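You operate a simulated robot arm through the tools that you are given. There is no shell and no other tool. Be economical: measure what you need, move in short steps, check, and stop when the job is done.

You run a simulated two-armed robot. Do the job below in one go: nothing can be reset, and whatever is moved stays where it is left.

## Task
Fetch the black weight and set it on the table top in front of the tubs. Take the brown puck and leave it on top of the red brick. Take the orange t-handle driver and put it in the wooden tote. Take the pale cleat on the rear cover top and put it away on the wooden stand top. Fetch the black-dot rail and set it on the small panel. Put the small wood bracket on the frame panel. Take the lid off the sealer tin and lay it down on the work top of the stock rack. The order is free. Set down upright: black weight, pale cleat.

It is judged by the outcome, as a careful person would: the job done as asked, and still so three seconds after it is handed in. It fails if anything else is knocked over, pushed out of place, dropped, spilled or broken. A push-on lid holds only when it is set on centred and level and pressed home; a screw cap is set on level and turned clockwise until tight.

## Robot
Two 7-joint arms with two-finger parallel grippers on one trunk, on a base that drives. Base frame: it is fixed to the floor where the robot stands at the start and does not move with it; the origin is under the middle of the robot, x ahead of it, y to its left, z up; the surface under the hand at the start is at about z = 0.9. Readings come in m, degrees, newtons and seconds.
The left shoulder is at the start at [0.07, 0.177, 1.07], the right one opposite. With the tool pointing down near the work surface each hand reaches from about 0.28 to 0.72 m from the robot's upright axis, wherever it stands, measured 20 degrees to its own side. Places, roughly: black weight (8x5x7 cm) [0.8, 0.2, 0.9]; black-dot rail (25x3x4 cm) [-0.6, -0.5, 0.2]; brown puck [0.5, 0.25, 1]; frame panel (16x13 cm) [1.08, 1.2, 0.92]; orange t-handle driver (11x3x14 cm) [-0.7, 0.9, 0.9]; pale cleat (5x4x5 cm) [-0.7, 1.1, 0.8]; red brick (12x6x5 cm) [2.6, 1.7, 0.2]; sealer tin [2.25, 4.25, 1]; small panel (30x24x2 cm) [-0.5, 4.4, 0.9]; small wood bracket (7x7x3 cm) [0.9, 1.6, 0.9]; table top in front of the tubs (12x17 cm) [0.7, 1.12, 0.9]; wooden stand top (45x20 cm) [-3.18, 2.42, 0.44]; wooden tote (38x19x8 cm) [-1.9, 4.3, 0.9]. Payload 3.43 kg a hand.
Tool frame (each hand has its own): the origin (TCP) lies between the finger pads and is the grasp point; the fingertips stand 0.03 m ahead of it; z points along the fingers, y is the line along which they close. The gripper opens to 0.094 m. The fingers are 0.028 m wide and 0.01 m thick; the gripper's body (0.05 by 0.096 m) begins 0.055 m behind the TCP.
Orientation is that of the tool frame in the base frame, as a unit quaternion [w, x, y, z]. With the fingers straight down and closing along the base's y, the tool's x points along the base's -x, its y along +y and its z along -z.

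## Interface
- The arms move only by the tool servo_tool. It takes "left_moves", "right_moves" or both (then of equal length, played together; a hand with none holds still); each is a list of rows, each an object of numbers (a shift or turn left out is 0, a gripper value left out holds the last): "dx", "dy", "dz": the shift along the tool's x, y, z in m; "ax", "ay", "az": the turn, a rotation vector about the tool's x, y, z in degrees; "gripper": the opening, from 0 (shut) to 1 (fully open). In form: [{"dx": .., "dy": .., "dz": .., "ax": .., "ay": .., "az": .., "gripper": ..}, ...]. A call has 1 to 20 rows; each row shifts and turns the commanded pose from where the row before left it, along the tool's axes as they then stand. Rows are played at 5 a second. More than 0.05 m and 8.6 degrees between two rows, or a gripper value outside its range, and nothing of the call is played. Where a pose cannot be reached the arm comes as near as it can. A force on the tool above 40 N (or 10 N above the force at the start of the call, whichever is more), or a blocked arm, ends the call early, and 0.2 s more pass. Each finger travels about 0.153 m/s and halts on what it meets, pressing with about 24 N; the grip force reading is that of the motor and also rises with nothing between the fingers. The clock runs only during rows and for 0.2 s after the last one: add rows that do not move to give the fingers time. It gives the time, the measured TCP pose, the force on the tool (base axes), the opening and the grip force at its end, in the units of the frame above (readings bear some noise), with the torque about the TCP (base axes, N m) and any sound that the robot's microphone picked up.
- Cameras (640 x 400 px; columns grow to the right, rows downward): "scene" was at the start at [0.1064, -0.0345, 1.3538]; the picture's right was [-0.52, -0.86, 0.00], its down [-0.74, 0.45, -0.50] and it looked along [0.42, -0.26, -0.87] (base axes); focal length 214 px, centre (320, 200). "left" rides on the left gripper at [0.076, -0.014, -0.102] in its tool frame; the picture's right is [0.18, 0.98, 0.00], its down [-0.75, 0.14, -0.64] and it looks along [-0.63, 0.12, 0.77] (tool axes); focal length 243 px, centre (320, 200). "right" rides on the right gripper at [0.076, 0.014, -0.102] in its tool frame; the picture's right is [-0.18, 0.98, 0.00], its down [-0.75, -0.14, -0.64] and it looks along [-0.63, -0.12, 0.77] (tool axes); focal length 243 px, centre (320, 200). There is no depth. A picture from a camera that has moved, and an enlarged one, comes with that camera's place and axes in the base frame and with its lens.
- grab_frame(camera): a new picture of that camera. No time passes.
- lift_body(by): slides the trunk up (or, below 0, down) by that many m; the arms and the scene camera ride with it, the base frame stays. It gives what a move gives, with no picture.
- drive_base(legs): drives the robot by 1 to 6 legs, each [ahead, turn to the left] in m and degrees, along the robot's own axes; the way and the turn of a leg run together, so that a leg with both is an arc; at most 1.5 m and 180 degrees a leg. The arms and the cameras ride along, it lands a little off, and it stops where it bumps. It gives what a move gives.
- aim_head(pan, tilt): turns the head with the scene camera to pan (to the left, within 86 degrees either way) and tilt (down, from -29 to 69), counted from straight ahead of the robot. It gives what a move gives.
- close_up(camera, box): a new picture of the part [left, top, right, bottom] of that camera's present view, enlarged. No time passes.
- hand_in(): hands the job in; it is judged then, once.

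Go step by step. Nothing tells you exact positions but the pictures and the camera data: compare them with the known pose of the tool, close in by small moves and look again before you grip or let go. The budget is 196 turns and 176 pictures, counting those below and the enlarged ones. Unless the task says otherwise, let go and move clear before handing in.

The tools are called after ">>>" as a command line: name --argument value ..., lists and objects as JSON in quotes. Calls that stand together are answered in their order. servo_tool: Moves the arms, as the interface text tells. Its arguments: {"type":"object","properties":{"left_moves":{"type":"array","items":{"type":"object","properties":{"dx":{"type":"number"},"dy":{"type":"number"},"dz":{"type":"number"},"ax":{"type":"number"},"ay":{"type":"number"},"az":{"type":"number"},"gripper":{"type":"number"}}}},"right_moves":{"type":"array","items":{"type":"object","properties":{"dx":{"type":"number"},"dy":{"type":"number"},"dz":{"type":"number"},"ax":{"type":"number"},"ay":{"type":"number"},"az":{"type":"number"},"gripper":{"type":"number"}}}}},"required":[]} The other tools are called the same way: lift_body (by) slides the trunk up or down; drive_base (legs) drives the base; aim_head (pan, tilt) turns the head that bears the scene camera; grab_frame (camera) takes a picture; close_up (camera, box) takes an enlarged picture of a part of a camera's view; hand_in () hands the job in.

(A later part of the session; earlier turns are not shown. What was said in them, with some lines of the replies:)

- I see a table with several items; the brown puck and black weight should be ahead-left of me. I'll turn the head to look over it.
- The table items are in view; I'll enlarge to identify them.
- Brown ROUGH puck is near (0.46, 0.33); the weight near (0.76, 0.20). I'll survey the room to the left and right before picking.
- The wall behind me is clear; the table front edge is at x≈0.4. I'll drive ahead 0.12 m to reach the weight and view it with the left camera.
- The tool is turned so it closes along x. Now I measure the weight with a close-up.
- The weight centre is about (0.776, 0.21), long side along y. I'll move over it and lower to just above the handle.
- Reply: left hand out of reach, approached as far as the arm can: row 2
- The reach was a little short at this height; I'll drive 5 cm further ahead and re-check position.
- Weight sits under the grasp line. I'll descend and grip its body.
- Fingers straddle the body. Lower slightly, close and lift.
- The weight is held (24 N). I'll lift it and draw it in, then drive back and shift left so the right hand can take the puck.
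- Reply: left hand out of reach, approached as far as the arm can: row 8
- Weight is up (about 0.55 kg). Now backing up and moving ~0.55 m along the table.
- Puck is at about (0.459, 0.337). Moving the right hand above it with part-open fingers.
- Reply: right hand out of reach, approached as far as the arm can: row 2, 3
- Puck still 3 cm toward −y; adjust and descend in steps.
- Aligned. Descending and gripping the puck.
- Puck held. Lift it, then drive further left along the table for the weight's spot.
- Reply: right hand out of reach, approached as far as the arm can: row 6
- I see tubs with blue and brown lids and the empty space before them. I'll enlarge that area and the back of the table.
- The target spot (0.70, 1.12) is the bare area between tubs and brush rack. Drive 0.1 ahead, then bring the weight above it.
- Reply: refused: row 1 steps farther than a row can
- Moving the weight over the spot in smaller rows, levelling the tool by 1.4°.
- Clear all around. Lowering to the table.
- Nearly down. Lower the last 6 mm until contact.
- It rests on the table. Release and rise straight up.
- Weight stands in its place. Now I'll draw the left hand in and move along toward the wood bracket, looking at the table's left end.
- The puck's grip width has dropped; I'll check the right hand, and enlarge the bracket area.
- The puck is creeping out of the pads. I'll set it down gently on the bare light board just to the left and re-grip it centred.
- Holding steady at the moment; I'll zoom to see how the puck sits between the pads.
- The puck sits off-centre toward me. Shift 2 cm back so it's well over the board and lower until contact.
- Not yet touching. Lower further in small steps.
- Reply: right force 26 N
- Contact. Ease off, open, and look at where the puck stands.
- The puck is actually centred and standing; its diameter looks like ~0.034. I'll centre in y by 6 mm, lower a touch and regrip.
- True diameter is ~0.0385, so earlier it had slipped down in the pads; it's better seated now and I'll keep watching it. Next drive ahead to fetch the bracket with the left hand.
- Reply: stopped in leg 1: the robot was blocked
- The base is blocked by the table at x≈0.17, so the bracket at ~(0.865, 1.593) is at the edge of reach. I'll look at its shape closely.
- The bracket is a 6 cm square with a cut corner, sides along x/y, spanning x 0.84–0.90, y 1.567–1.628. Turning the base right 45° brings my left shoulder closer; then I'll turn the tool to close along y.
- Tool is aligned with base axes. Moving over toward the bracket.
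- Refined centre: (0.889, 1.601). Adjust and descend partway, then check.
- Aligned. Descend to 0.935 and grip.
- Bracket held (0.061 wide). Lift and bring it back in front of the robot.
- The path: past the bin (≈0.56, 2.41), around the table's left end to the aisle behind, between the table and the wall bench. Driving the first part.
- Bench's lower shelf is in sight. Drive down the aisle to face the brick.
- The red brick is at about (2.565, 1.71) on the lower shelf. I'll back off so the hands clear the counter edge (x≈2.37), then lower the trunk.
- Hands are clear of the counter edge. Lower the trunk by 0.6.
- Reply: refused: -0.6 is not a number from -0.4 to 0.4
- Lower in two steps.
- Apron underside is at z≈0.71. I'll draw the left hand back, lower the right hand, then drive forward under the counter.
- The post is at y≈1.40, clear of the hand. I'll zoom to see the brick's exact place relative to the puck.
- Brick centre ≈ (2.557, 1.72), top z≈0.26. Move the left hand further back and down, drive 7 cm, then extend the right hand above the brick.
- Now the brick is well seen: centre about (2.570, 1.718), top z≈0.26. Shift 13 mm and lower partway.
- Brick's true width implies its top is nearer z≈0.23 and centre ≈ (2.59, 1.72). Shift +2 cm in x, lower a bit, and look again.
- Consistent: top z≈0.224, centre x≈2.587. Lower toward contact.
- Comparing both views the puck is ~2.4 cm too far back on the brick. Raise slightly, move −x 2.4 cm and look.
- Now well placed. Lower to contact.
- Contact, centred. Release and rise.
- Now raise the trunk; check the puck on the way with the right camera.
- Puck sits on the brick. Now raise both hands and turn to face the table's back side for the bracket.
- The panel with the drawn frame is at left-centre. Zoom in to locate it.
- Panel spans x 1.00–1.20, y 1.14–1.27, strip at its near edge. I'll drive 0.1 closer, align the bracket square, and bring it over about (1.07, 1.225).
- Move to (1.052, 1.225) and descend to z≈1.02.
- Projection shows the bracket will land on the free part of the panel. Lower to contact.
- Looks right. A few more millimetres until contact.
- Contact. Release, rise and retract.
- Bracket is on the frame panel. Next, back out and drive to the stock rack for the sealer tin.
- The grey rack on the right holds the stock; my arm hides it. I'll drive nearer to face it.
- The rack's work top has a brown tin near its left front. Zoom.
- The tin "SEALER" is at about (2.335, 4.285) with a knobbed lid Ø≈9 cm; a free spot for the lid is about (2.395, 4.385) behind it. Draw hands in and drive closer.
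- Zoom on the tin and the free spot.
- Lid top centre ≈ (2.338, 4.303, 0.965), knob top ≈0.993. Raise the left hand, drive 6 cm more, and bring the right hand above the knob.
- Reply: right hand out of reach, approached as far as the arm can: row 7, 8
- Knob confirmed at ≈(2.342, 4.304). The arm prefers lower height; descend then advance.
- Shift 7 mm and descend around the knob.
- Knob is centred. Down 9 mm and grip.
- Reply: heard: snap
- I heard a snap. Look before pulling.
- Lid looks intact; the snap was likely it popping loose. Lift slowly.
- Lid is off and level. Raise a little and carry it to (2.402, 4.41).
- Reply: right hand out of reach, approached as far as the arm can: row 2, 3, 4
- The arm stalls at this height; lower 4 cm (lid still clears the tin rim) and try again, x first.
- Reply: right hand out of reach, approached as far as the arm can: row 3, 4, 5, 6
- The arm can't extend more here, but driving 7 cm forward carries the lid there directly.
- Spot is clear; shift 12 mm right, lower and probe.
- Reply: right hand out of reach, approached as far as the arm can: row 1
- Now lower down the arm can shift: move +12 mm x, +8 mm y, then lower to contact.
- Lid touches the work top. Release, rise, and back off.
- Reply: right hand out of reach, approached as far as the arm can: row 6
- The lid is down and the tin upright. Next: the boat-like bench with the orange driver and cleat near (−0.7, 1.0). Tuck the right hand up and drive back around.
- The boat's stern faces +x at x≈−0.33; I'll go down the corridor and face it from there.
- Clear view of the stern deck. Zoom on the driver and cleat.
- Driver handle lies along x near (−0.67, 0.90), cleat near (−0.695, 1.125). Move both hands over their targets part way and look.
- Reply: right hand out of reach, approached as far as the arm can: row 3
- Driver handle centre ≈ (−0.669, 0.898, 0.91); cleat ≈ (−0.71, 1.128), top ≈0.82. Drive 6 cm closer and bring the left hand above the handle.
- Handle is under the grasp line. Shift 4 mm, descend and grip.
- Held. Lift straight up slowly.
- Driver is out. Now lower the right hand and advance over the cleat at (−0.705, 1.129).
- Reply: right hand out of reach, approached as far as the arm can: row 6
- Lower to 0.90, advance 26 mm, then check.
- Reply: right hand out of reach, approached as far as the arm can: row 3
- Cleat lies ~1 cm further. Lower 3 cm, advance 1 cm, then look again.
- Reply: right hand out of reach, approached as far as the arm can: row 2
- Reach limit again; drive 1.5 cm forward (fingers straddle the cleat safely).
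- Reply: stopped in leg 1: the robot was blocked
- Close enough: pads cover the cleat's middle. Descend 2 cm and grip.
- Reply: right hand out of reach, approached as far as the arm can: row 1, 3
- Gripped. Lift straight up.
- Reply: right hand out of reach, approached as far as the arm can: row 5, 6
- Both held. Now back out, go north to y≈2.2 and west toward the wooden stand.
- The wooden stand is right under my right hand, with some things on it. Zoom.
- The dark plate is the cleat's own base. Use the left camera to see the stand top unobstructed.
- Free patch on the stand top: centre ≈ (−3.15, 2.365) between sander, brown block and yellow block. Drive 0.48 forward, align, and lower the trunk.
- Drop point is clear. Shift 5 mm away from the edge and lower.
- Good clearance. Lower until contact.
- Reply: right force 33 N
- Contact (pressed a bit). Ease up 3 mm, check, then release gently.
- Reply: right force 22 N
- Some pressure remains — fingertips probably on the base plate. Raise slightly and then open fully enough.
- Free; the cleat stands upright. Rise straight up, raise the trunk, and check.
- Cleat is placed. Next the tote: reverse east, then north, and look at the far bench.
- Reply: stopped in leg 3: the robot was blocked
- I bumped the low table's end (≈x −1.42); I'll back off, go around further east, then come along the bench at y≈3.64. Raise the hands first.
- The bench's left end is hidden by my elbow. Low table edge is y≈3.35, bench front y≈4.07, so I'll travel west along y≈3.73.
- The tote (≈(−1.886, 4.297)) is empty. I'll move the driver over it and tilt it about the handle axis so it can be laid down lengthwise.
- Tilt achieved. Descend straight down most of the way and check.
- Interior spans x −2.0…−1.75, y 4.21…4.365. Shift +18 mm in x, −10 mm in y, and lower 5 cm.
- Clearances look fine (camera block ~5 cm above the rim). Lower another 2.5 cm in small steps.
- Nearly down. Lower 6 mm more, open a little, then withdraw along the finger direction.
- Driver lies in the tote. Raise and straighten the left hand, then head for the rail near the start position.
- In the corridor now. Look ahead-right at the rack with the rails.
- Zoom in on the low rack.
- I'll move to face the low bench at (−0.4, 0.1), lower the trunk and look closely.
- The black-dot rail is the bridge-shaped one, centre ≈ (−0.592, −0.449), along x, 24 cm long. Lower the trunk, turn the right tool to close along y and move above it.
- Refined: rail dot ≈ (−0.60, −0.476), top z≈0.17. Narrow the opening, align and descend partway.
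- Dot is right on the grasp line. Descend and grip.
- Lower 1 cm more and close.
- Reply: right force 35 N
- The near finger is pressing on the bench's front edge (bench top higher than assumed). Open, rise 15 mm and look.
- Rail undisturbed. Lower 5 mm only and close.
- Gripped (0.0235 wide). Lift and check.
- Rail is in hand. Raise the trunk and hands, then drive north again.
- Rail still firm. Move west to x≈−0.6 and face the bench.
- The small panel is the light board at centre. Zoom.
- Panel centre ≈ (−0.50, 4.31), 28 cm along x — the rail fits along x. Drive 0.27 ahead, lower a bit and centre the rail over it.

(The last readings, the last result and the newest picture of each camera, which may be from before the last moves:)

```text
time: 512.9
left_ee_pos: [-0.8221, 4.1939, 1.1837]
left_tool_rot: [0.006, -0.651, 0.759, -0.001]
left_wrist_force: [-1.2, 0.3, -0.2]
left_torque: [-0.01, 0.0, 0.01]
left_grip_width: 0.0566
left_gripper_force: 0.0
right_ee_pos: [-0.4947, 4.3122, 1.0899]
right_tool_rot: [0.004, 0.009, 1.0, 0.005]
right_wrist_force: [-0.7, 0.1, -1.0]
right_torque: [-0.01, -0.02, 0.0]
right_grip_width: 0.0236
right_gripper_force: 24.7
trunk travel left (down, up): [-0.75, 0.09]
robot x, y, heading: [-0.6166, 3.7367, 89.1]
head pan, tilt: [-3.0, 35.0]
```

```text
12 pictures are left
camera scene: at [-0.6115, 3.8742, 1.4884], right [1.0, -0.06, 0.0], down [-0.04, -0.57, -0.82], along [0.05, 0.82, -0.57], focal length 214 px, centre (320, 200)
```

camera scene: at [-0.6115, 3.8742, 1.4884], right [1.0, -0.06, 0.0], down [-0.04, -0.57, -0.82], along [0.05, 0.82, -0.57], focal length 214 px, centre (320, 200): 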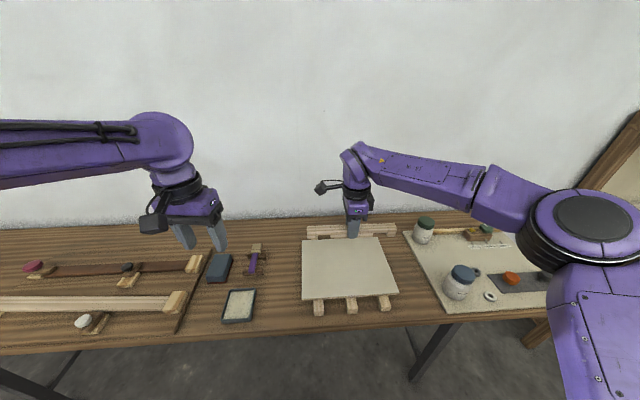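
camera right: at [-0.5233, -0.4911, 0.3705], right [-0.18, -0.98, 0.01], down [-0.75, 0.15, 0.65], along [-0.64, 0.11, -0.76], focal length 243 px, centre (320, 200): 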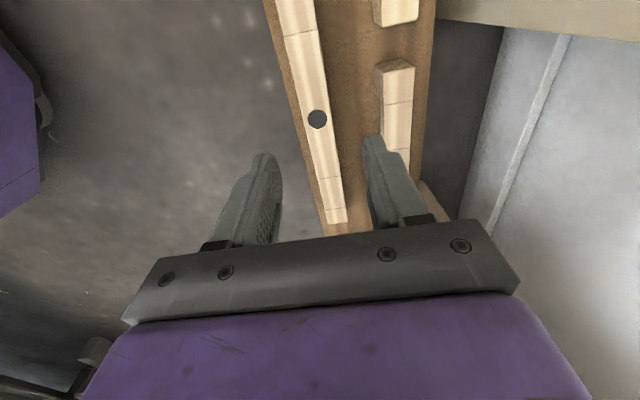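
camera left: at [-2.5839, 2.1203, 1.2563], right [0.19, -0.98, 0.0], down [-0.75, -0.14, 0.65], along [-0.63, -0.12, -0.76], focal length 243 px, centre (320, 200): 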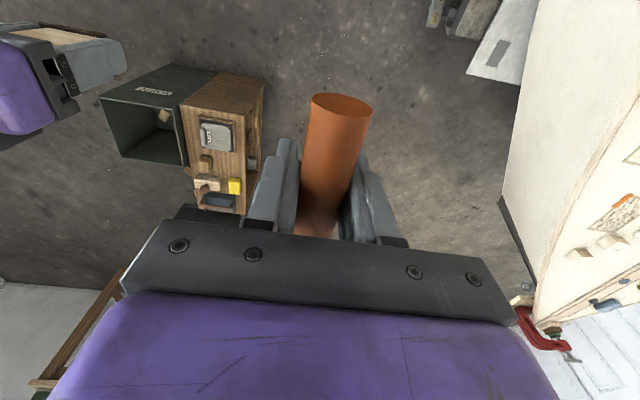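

Aligned within a centimetre. Shift slightly and lower.

>>> servo_tool --right_moves '[{"dx": 0.007, "dy": 0.01}, {"dz": 0.04}, {"dz": 0.04}, {"dz": 0.02}, {}]'

>>> close_up --camera "scene" --box '[270, 200, 430, 320]'

```text
time: 514.1
left_ee_pos: [-0.8223, 4.1941, 1.1836]
left_tool_rot: [0.006, -0.651, 0.759, -0.002]
left_wrist_force: [0.6, 1.3, 0.0]
left_torque: [0.01, -0.02, 0.04]
left_grip_width: 0.0564
left_gripper_force: 0.1
right_ee_pos: [-0.4999, 4.3226, 0.9913]
right_tool_rot: [0.003, 0.008, 1.0, 0.006]
right_wrist_force: [-1.0, -0.1, -1.6]
right_torque: [-0.01, 0.0, 0.0]
right_grip_width: 0.0233
right_gripper_force: 23.8
trunk travel left (down, up): [-0.75, 0.09]
robot x, y, heading: [-0.617, 3.7364, 89.4]
head pan, tilt: [-3.0, 35.0]
```

```text
3.33 times, centred on (350, 260) of scene
camera zoom: at [-0.6113, 3.8745, 1.4884], right [1.0, -0.06, 0.0], down [-0.04, -0.57, -0.82], along [0.05, 0.82, -0.57], focal length 715 px, centre (220, 0)
```

zoom: 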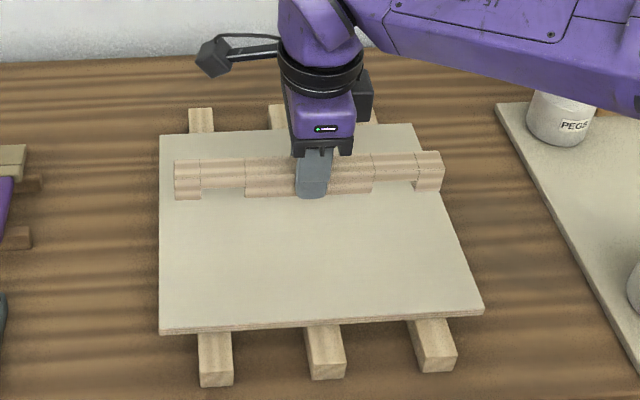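

Looks centred. Lower to contact.

>>> servo_tool --right_moves '[{"dz": 0.015}, {"dz": 0.008}, {"dz": 0.003}, {"dz": 0.003}, {"dz": 0.003}, {}]'

```text
time: 515.5
left_ee_pos: [-0.8238, 4.1937, 1.1829]
left_tool_rot: [0.006, -0.651, 0.759, -0.002]
left_wrist_force: [-0.1, -0.2, -0.2]
left_torque: [-0.01, 0.0, -0.03]
left_grip_width: 0.0562
left_gripper_force: 0.1
right_ee_pos: [-0.5, 4.323, 0.9604]
right_tool_rot: [0.002, 0.009, 1.0, 0.006]
right_wrist_force: [-0.7, -0.1, -1.1]
right_torque: [-0.02, -0.02, -0.01]
right_grip_width: 0.0237
right_gripper_force: 23.6
trunk travel left (down, up): [-0.75, 0.09]
robot x, y, heading: [-0.6185, 3.7359, 89.5]
head pan, tilt: [-3.0, 35.0]
```

>>> servo_tool --right_moves '[{"dz": 0.003}, {"dz": 0.003}, {"dz": 0.003}, {}]'

>>> close_up --camera "scene" --box '[290, 220, 410, 310]'

```text
time: 516.5
left_ee_pos: [-0.822, 4.194, 1.1828]
left_tool_rot: [0.006, -0.651, 0.759, -0.001]
left_wrist_force: [0.3, 0.0, -0.1]
left_torque: [0.02, 0.02, 0.02]
left_grip_width: 0.0564
left_gripper_force: 0.1
right_ee_pos: [-0.5006, 4.324, 0.9507]
right_tool_rot: [0.004, 0.009, 1.0, 0.006]
right_wrist_force: [1.5, -0.3, -1.8]
right_torque: [-0.01, 0.02, -0.02]
right_grip_width: 0.0236
right_gripper_force: 24.3
trunk travel left (down, up): [-0.75, 0.09]
robot x, y, heading: [-0.6142, 3.7348, 89.6]
head pan, tilt: [-3.0, 35.0]
```

```text
4.44 times, centred on (350, 265) of scene
camera zoom: at [-0.6115, 3.8747, 1.4883], right [1.0, -0.06, 0.0], down [-0.04, -0.57, -0.82], along [0.05, 0.82, -0.57], focal length 953 px, centre (187, -89)
```

zoom: 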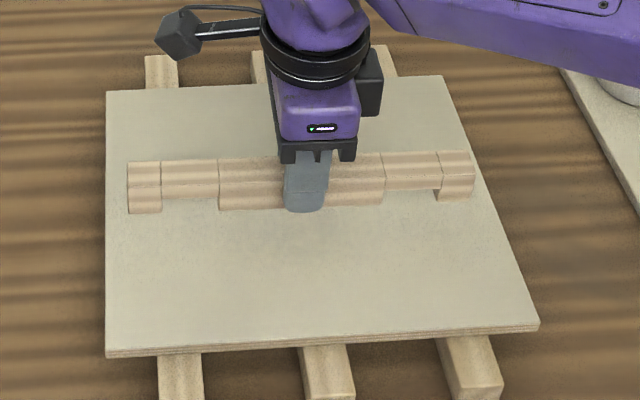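

Well inside the panel. Continue to contact in 2 mm steps.

>>> servo_tool --right_moves '[{"dz": 0.002}, {"dz": 0.002}, {"dz": 0.002}, {}]'

```text
time: 517.5
left_ee_pos: [-0.8225, 4.1943, 1.184]
left_tool_rot: [0.007, -0.652, 0.758, -0.002]
left_wrist_force: [0.6, -0.4, 0.0]
left_torque: [-0.02, 0.01, -0.01]
left_grip_width: 0.0563
left_gripper_force: 0.0
right_ee_pos: [-0.4989, 4.3236, 0.9456]
right_tool_rot: [0.003, 0.008, 1.0, 0.005]
right_wrist_force: [0.6, -0.4, -0.8]
right_torque: [0.01, 0.0, -0.02]
right_grip_width: 0.0235
right_gripper_force: 23.9
trunk travel left (down, up): [-0.75, 0.09]
robot x, y, heading: [-0.6149, 3.7386, 89.4]
head pan, tilt: [-3.0, 35.0]
```

>>> servo_tool --right_moves '[{"dz": 0.002}, {"dz": 0.002}, {"dz": 0.002}, {}]'

```text
time: 518.5
left_ee_pos: [-0.8227, 4.1942, 1.1833]
left_tool_rot: [0.006, -0.651, 0.759, -0.002]
left_wrist_force: [-0.5, 0.3, 0.1]
left_torque: [-0.02, 0.03, 0.02]
left_grip_width: 0.0562
left_gripper_force: 0.1
right_ee_pos: [-0.5015, 4.3234, 0.9386]
right_tool_rot: [0.003, 0.009, 1.0, 0.006]
right_wrist_force: [-0.1, -0.6, -1.2]
right_torque: [-0.02, 0.0, 0.01]
right_grip_width: 0.0234
right_gripper_force: 24.5
trunk travel left (down, up): [-0.75, 0.09]
robot x, y, heading: [-0.6149, 3.7357, 89.4]
head pan, tilt: [-3.0, 35.0]
```

>>> servo_tool --right_moves '[{"dz": 0.002}, {"dz": 0.002}, {"dz": 0.002}, {"dz": 0.002}, {}]'

>>> close_up --camera "scene" --box '[290, 220, 410, 310]'

```text
time: 519.7
left_ee_pos: [-0.8225, 4.1933, 1.1836]
left_tool_rot: [0.005, -0.651, 0.759, -0.001]
left_wrist_force: [0.9, -0.1, 0.6]
left_torque: [0.01, 0.01, -0.01]
left_grip_width: 0.0566
left_gripper_force: 0.1
right_ee_pos: [-0.5008, 4.3247, 0.9317]
right_tool_rot: [0.004, 0.009, 1.0, 0.006]
right_wrist_force: [0.7, 0.1, -1.2]
right_torque: [0.0, 0.02, -0.01]
right_grip_width: 0.0233
right_gripper_force: 23.8
trunk travel left (down, up): [-0.75, 0.09]
robot x, y, heading: [-0.6116, 3.7336, 89.3]
head pan, tilt: [-3.0, 35.0]
```

```text
4.44 times, centred on (350, 265) of scene
camera zoom: at [-0.6115, 3.8747, 1.4883], right [1.0, -0.06, 0.0], down [-0.04, -0.57, -0.82], along [0.05, 0.82, -0.57], focal length 953 px, centre (187, -89)
```

zoom: 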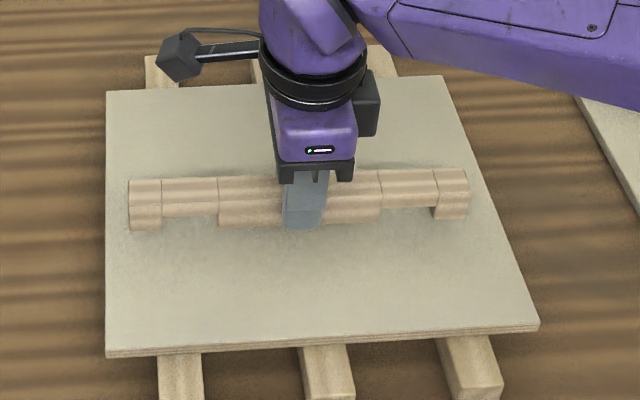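

Shadow closing in. Continue.

>>> servo_tool --right_moves '[{"dz": 0.002}, {"dz": 0.002}, {"dz": 0.002}, {}]'

```text
time: 520.7
left_ee_pos: [-0.8221, 4.1935, 1.1826]
left_tool_rot: [0.006, -0.652, 0.759, -0.002]
left_wrist_force: [0.2, -0.1, -0.2]
left_torque: [0.02, -0.01, -0.01]
left_grip_width: 0.0561
left_gripper_force: 0.2
right_ee_pos: [-0.5002, 4.3245, 0.9255]
right_tool_rot: [0.003, 0.009, 1.0, 0.006]
right_wrist_force: [0.1, 0.0, -2.0]
right_torque: [0.04, 0.03, -0.02]
right_grip_width: 0.0233
right_gripper_force: 24.2
trunk travel left (down, up): [-0.75, 0.09]
robot x, y, heading: [-0.6156, 3.7377, 89.4]
head pan, tilt: [-3.0, 35.0]
```

>>> servo_tool --right_moves '[{"dz": 0.002}, {"dz": 0.002}, {"dz": 0.002}, {}]'

```text
time: 521.7
left_ee_pos: [-0.8229, 4.1931, 1.1831]
left_tool_rot: [0.006, -0.651, 0.759, -0.002]
left_wrist_force: [0.8, 0.4, 0.0]
left_torque: [0.0, 0.0, -0.01]
left_grip_width: 0.0564
left_gripper_force: 0.1
right_ee_pos: [-0.5008, 4.3245, 0.9197]
right_tool_rot: [0.003, 0.009, 1.0, 0.006]
right_wrist_force: [0.4, -0.2, 0.1]
right_torque: [-0.02, 0.0, -0.01]
right_grip_width: 0.0234
right_gripper_force: 24.0
trunk travel left (down, up): [-0.75, 0.09]
robot x, y, heading: [-0.6137, 3.7373, 89.3]
head pan, tilt: [-3.0, 35.0]
```

>>> servo_tool --right_moves '[{"dz": 0.002}, {}]'

>>> close_up --camera "scene" --box '[290, 220, 410, 310]'

```text
time: 522.3
left_ee_pos: [-0.8227, 4.194, 1.1839]
left_tool_rot: [0.006, -0.651, 0.759, -0.001]
left_wrist_force: [-0.3, 0.3, -0.3]
left_torque: [0.0, 0.0, 0.0]
left_grip_width: 0.0562
left_gripper_force: 0.0
right_ee_pos: [-0.5005, 4.3233, 0.9186]
right_tool_rot: [0.002, 0.01, 1.0, 0.007]
right_wrist_force: [0.7, 1.3, 7.1]
right_torque: [-0.02, 0.44, -0.06]
right_grip_width: 0.0234
right_gripper_force: 24.3
trunk travel left (down, up): [-0.75, 0.09]
robot x, y, heading: [-0.615, 3.738, 89.5]
head pan, tilt: [-3.0, 35.0]
```

```text
4.44 times, centred on (350, 265) of scene
camera zoom: at [-0.6114, 3.8738, 1.4886], right [1.0, -0.06, 0.0], down [-0.04, -0.57, -0.82], along [0.05, 0.82, -0.57], focal length 953 px, centre (187, -89)
```

zoom: 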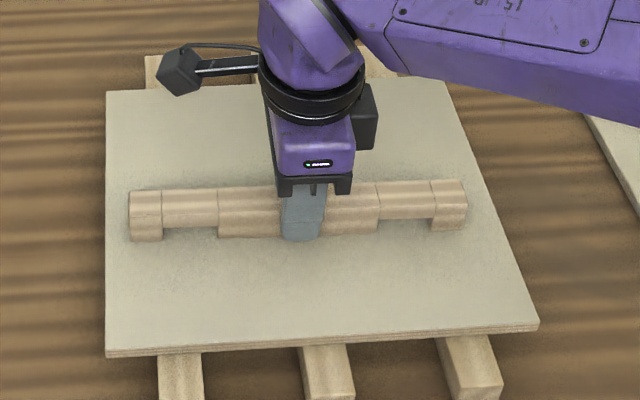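

Contact on the panel. Release, rise and retract; then verify.

>>> servo_tool --right_moves '[{"gripper": 0.35}, {"gripper": 0.45}, {}, {"dz": -0.03}, {"dz": -0.04}, {"dz": -0.04}, {"dz": -0.04}, {"dy": -0.04}, {"dy": -0.04}, {}]'

>>> drive_base --legs '[[-0.3, 0]]'

>>> grab_frame --camera "scene"

```text
time: 524.5
left_ee_pos: [-0.8227, 4.1951, 1.1823]
left_tool_rot: [0.005, -0.651, 0.759, -0.003]
left_wrist_force: [-0.2, 0.7, 0.8]
left_torque: [-0.02, 0.0, -0.02]
left_grip_width: 0.0564
left_gripper_force: 0.0
right_ee_pos: [-0.5046, 4.2438, 1.0674]
right_tool_rot: [0.003, 0.009, 1.0, 0.006]
right_wrist_force: [0.0, 0.7, 0.0]
right_torque: [0.02, -0.01, -0.02]
right_grip_width: 0.0423
right_gripper_force: 0.0
trunk travel left (down, up): [-0.75, 0.09]
robot x, y, heading: [-0.6174, 3.739, 89.6]
head pan, tilt: [-3.0, 35.0]
```

```text
time: 526.5
left_ee_pos: [-0.8264, 3.8954, 1.1832]
left_tool_rot: [0.006, -0.651, 0.759, -0.001]
left_wrist_force: [-0.3, 1.0, 0.5]
left_torque: [0.0, -0.02, 0.01]
left_grip_width: 0.0566
left_gripper_force: 0.0
right_ee_pos: [-0.5056, 3.9427, 1.0666]
right_tool_rot: [0.004, 0.009, 1.0, 0.006]
right_wrist_force: [0.4, 0.9, -0.5]
right_torque: [-0.01, -0.03, -0.01]
right_grip_width: 0.0422
right_gripper_force: 0.1
trunk travel left (down, up): [-0.75, 0.09]
robot x, y, heading: [-0.6182, 3.4356, 89.2]
head pan, tilt: [-3.0, 35.0]
```

```text
7 pictures are left
camera scene: at [-0.6148, 3.5758, 1.4882], right [1.0, -0.06, 0.0], down [-0.04, -0.57, -0.82], along [0.05, 0.82, -0.57], focal length 214 px, centre (320, 200)
```

scene: 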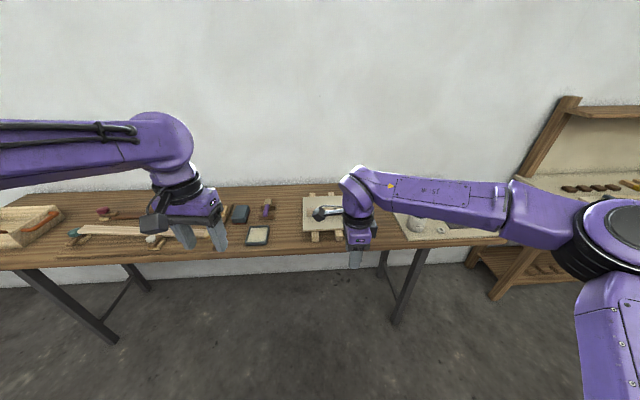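

Check the rail with the right camera, and the low table I bumped.

>>> grab_frame --camera "right"

>>> aim_head --pan 80 --tilt 30

>>> grab_frame --camera "scene"

```text
6 pictures are left
camera right: at [-0.5836, 3.9565, 1.169], right [0.2, 0.98, 0.01], down [0.75, -0.16, 0.65], along [0.63, -0.12, -0.76], focal length 243 px, centre (320, 200)
```

right: 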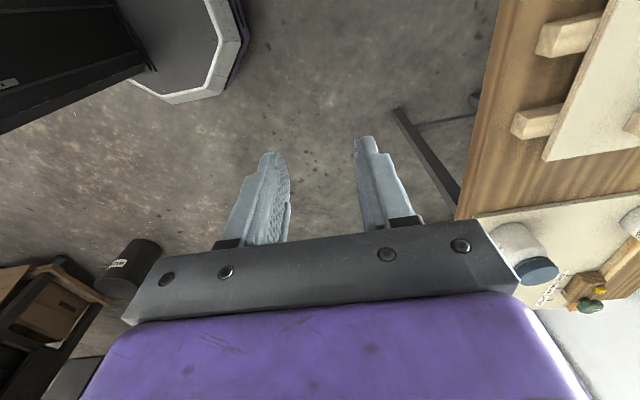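

```text
time: 528.1
left_ee_pos: [-0.8263, 3.8942, 1.1836]
left_tool_rot: [0.006, -0.651, 0.759, -0.002]
left_wrist_force: [0.3, -0.4, 0.0]
left_torque: [0.01, 0.01, 0.02]
left_grip_width: 0.0564
left_gripper_force: 0.1
right_ee_pos: [-0.5054, 3.9414, 1.067]
right_tool_rot: [0.003, 0.009, 1.0, 0.006]
right_wrist_force: [0.5, -0.5, -0.6]
right_torque: [0.04, -0.01, 0.0]
right_grip_width: 0.0423
right_gripper_force: 0.0
trunk travel left (down, up): [-0.75, 0.09]
robot x, y, heading: [-0.6214, 3.4351, 89.2]
head pan, tilt: [80.0, 30.0]
```

```text
5 pictures are left
camera scene: at [-0.7093, 3.5036, 1.4962], right [0.19, 0.98, 0.0], down [0.49, -0.09, -0.87], along [-0.85, 0.16, -0.5], focal length 214 px, centre (320, 200)
```

scene: 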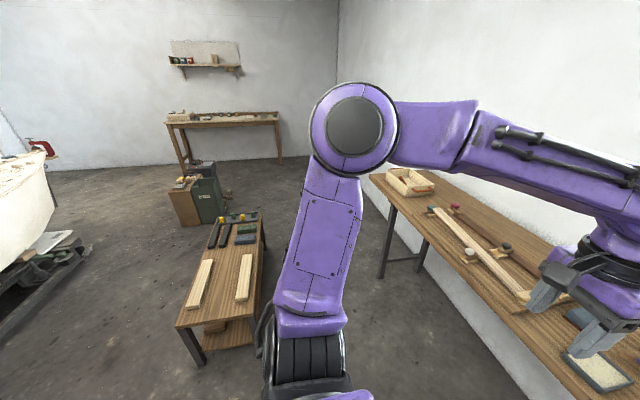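

Low table and its items look in order. Turn a little so my arm clears the view of the rail.

>>> drive_base --legs '[[0, 35]]'

>>> aim_head --pan -42 --tilt 30

>>> close_up --camera "scene" --box '[160, 100, 480, 300]'

```text
time: 530.2
left_ee_pos: [-1.0521, 3.6921, 1.1827]
left_tool_rot: [-0.006, 0.85, -0.526, 0.0]
left_wrist_force: [0.0, 0.1, -0.4]
left_torque: [-0.03, 0.0, 0.01]
left_grip_width: 0.0565
left_gripper_force: 0.1
right_ee_pos: [-0.8192, 3.9145, 1.0675]
right_tool_rot: [0.0, -0.294, 0.956, 0.007]
right_wrist_force: [-0.2, -0.6, 0.6]
right_torque: [0.03, -0.02, 0.01]
right_grip_width: 0.0425
right_gripper_force: 0.0
trunk travel left (down, up): [-0.75, 0.09]
robot x, y, heading: [-0.6216, 3.4363, 124.9]
head pan, tilt: [80.0, 30.0]
```

```text
time: 532.2
left_ee_pos: [-1.0525, 3.6924, 1.1839]
left_tool_rot: [-0.007, 0.85, -0.526, 0.0]
left_wrist_force: [-0.5, 0.8, -0.4]
left_torque: [-0.01, 0.02, 0.0]
left_grip_width: 0.0564
left_gripper_force: 0.0
right_ee_pos: [-0.8195, 3.9137, 1.0676]
right_tool_rot: [0.002, -0.293, 0.956, 0.006]
right_wrist_force: [0.4, -0.2, 0.0]
right_torque: [-0.01, 0.02, -0.02]
right_grip_width: 0.0422
right_gripper_force: 0.1
trunk travel left (down, up): [-0.75, 0.09]
robot x, y, heading: [-0.6223, 3.4373, 124.7]
head pan, tilt: [-42.0, 30.0]
```

```text
2.00 times, centred on (320, 200) of scene
camera zoom: at [-0.638, 3.5674, 1.4962], right [0.99, -0.13, 0.0], down [-0.06, -0.5, -0.87], along [0.11, 0.86, -0.5], focal length 429 px, centre (320, 200)
```

zoom: 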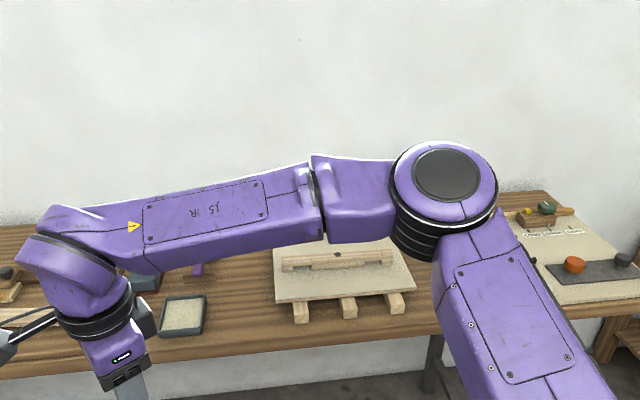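

The black-dot rail rests on the small panel. All seven placements are done and both hands are empty and clear, so I'm handing in.

>>> hand_in

```text
The job is handed in.
```

I carried out all seven moves, checked each by camera after letting go, and handed the job in; the result of the judging has not come back.

On the way to the tote I drove into the end of the low table. Its items looked undisturbed afterwards, but I can't rule out a slight shift.
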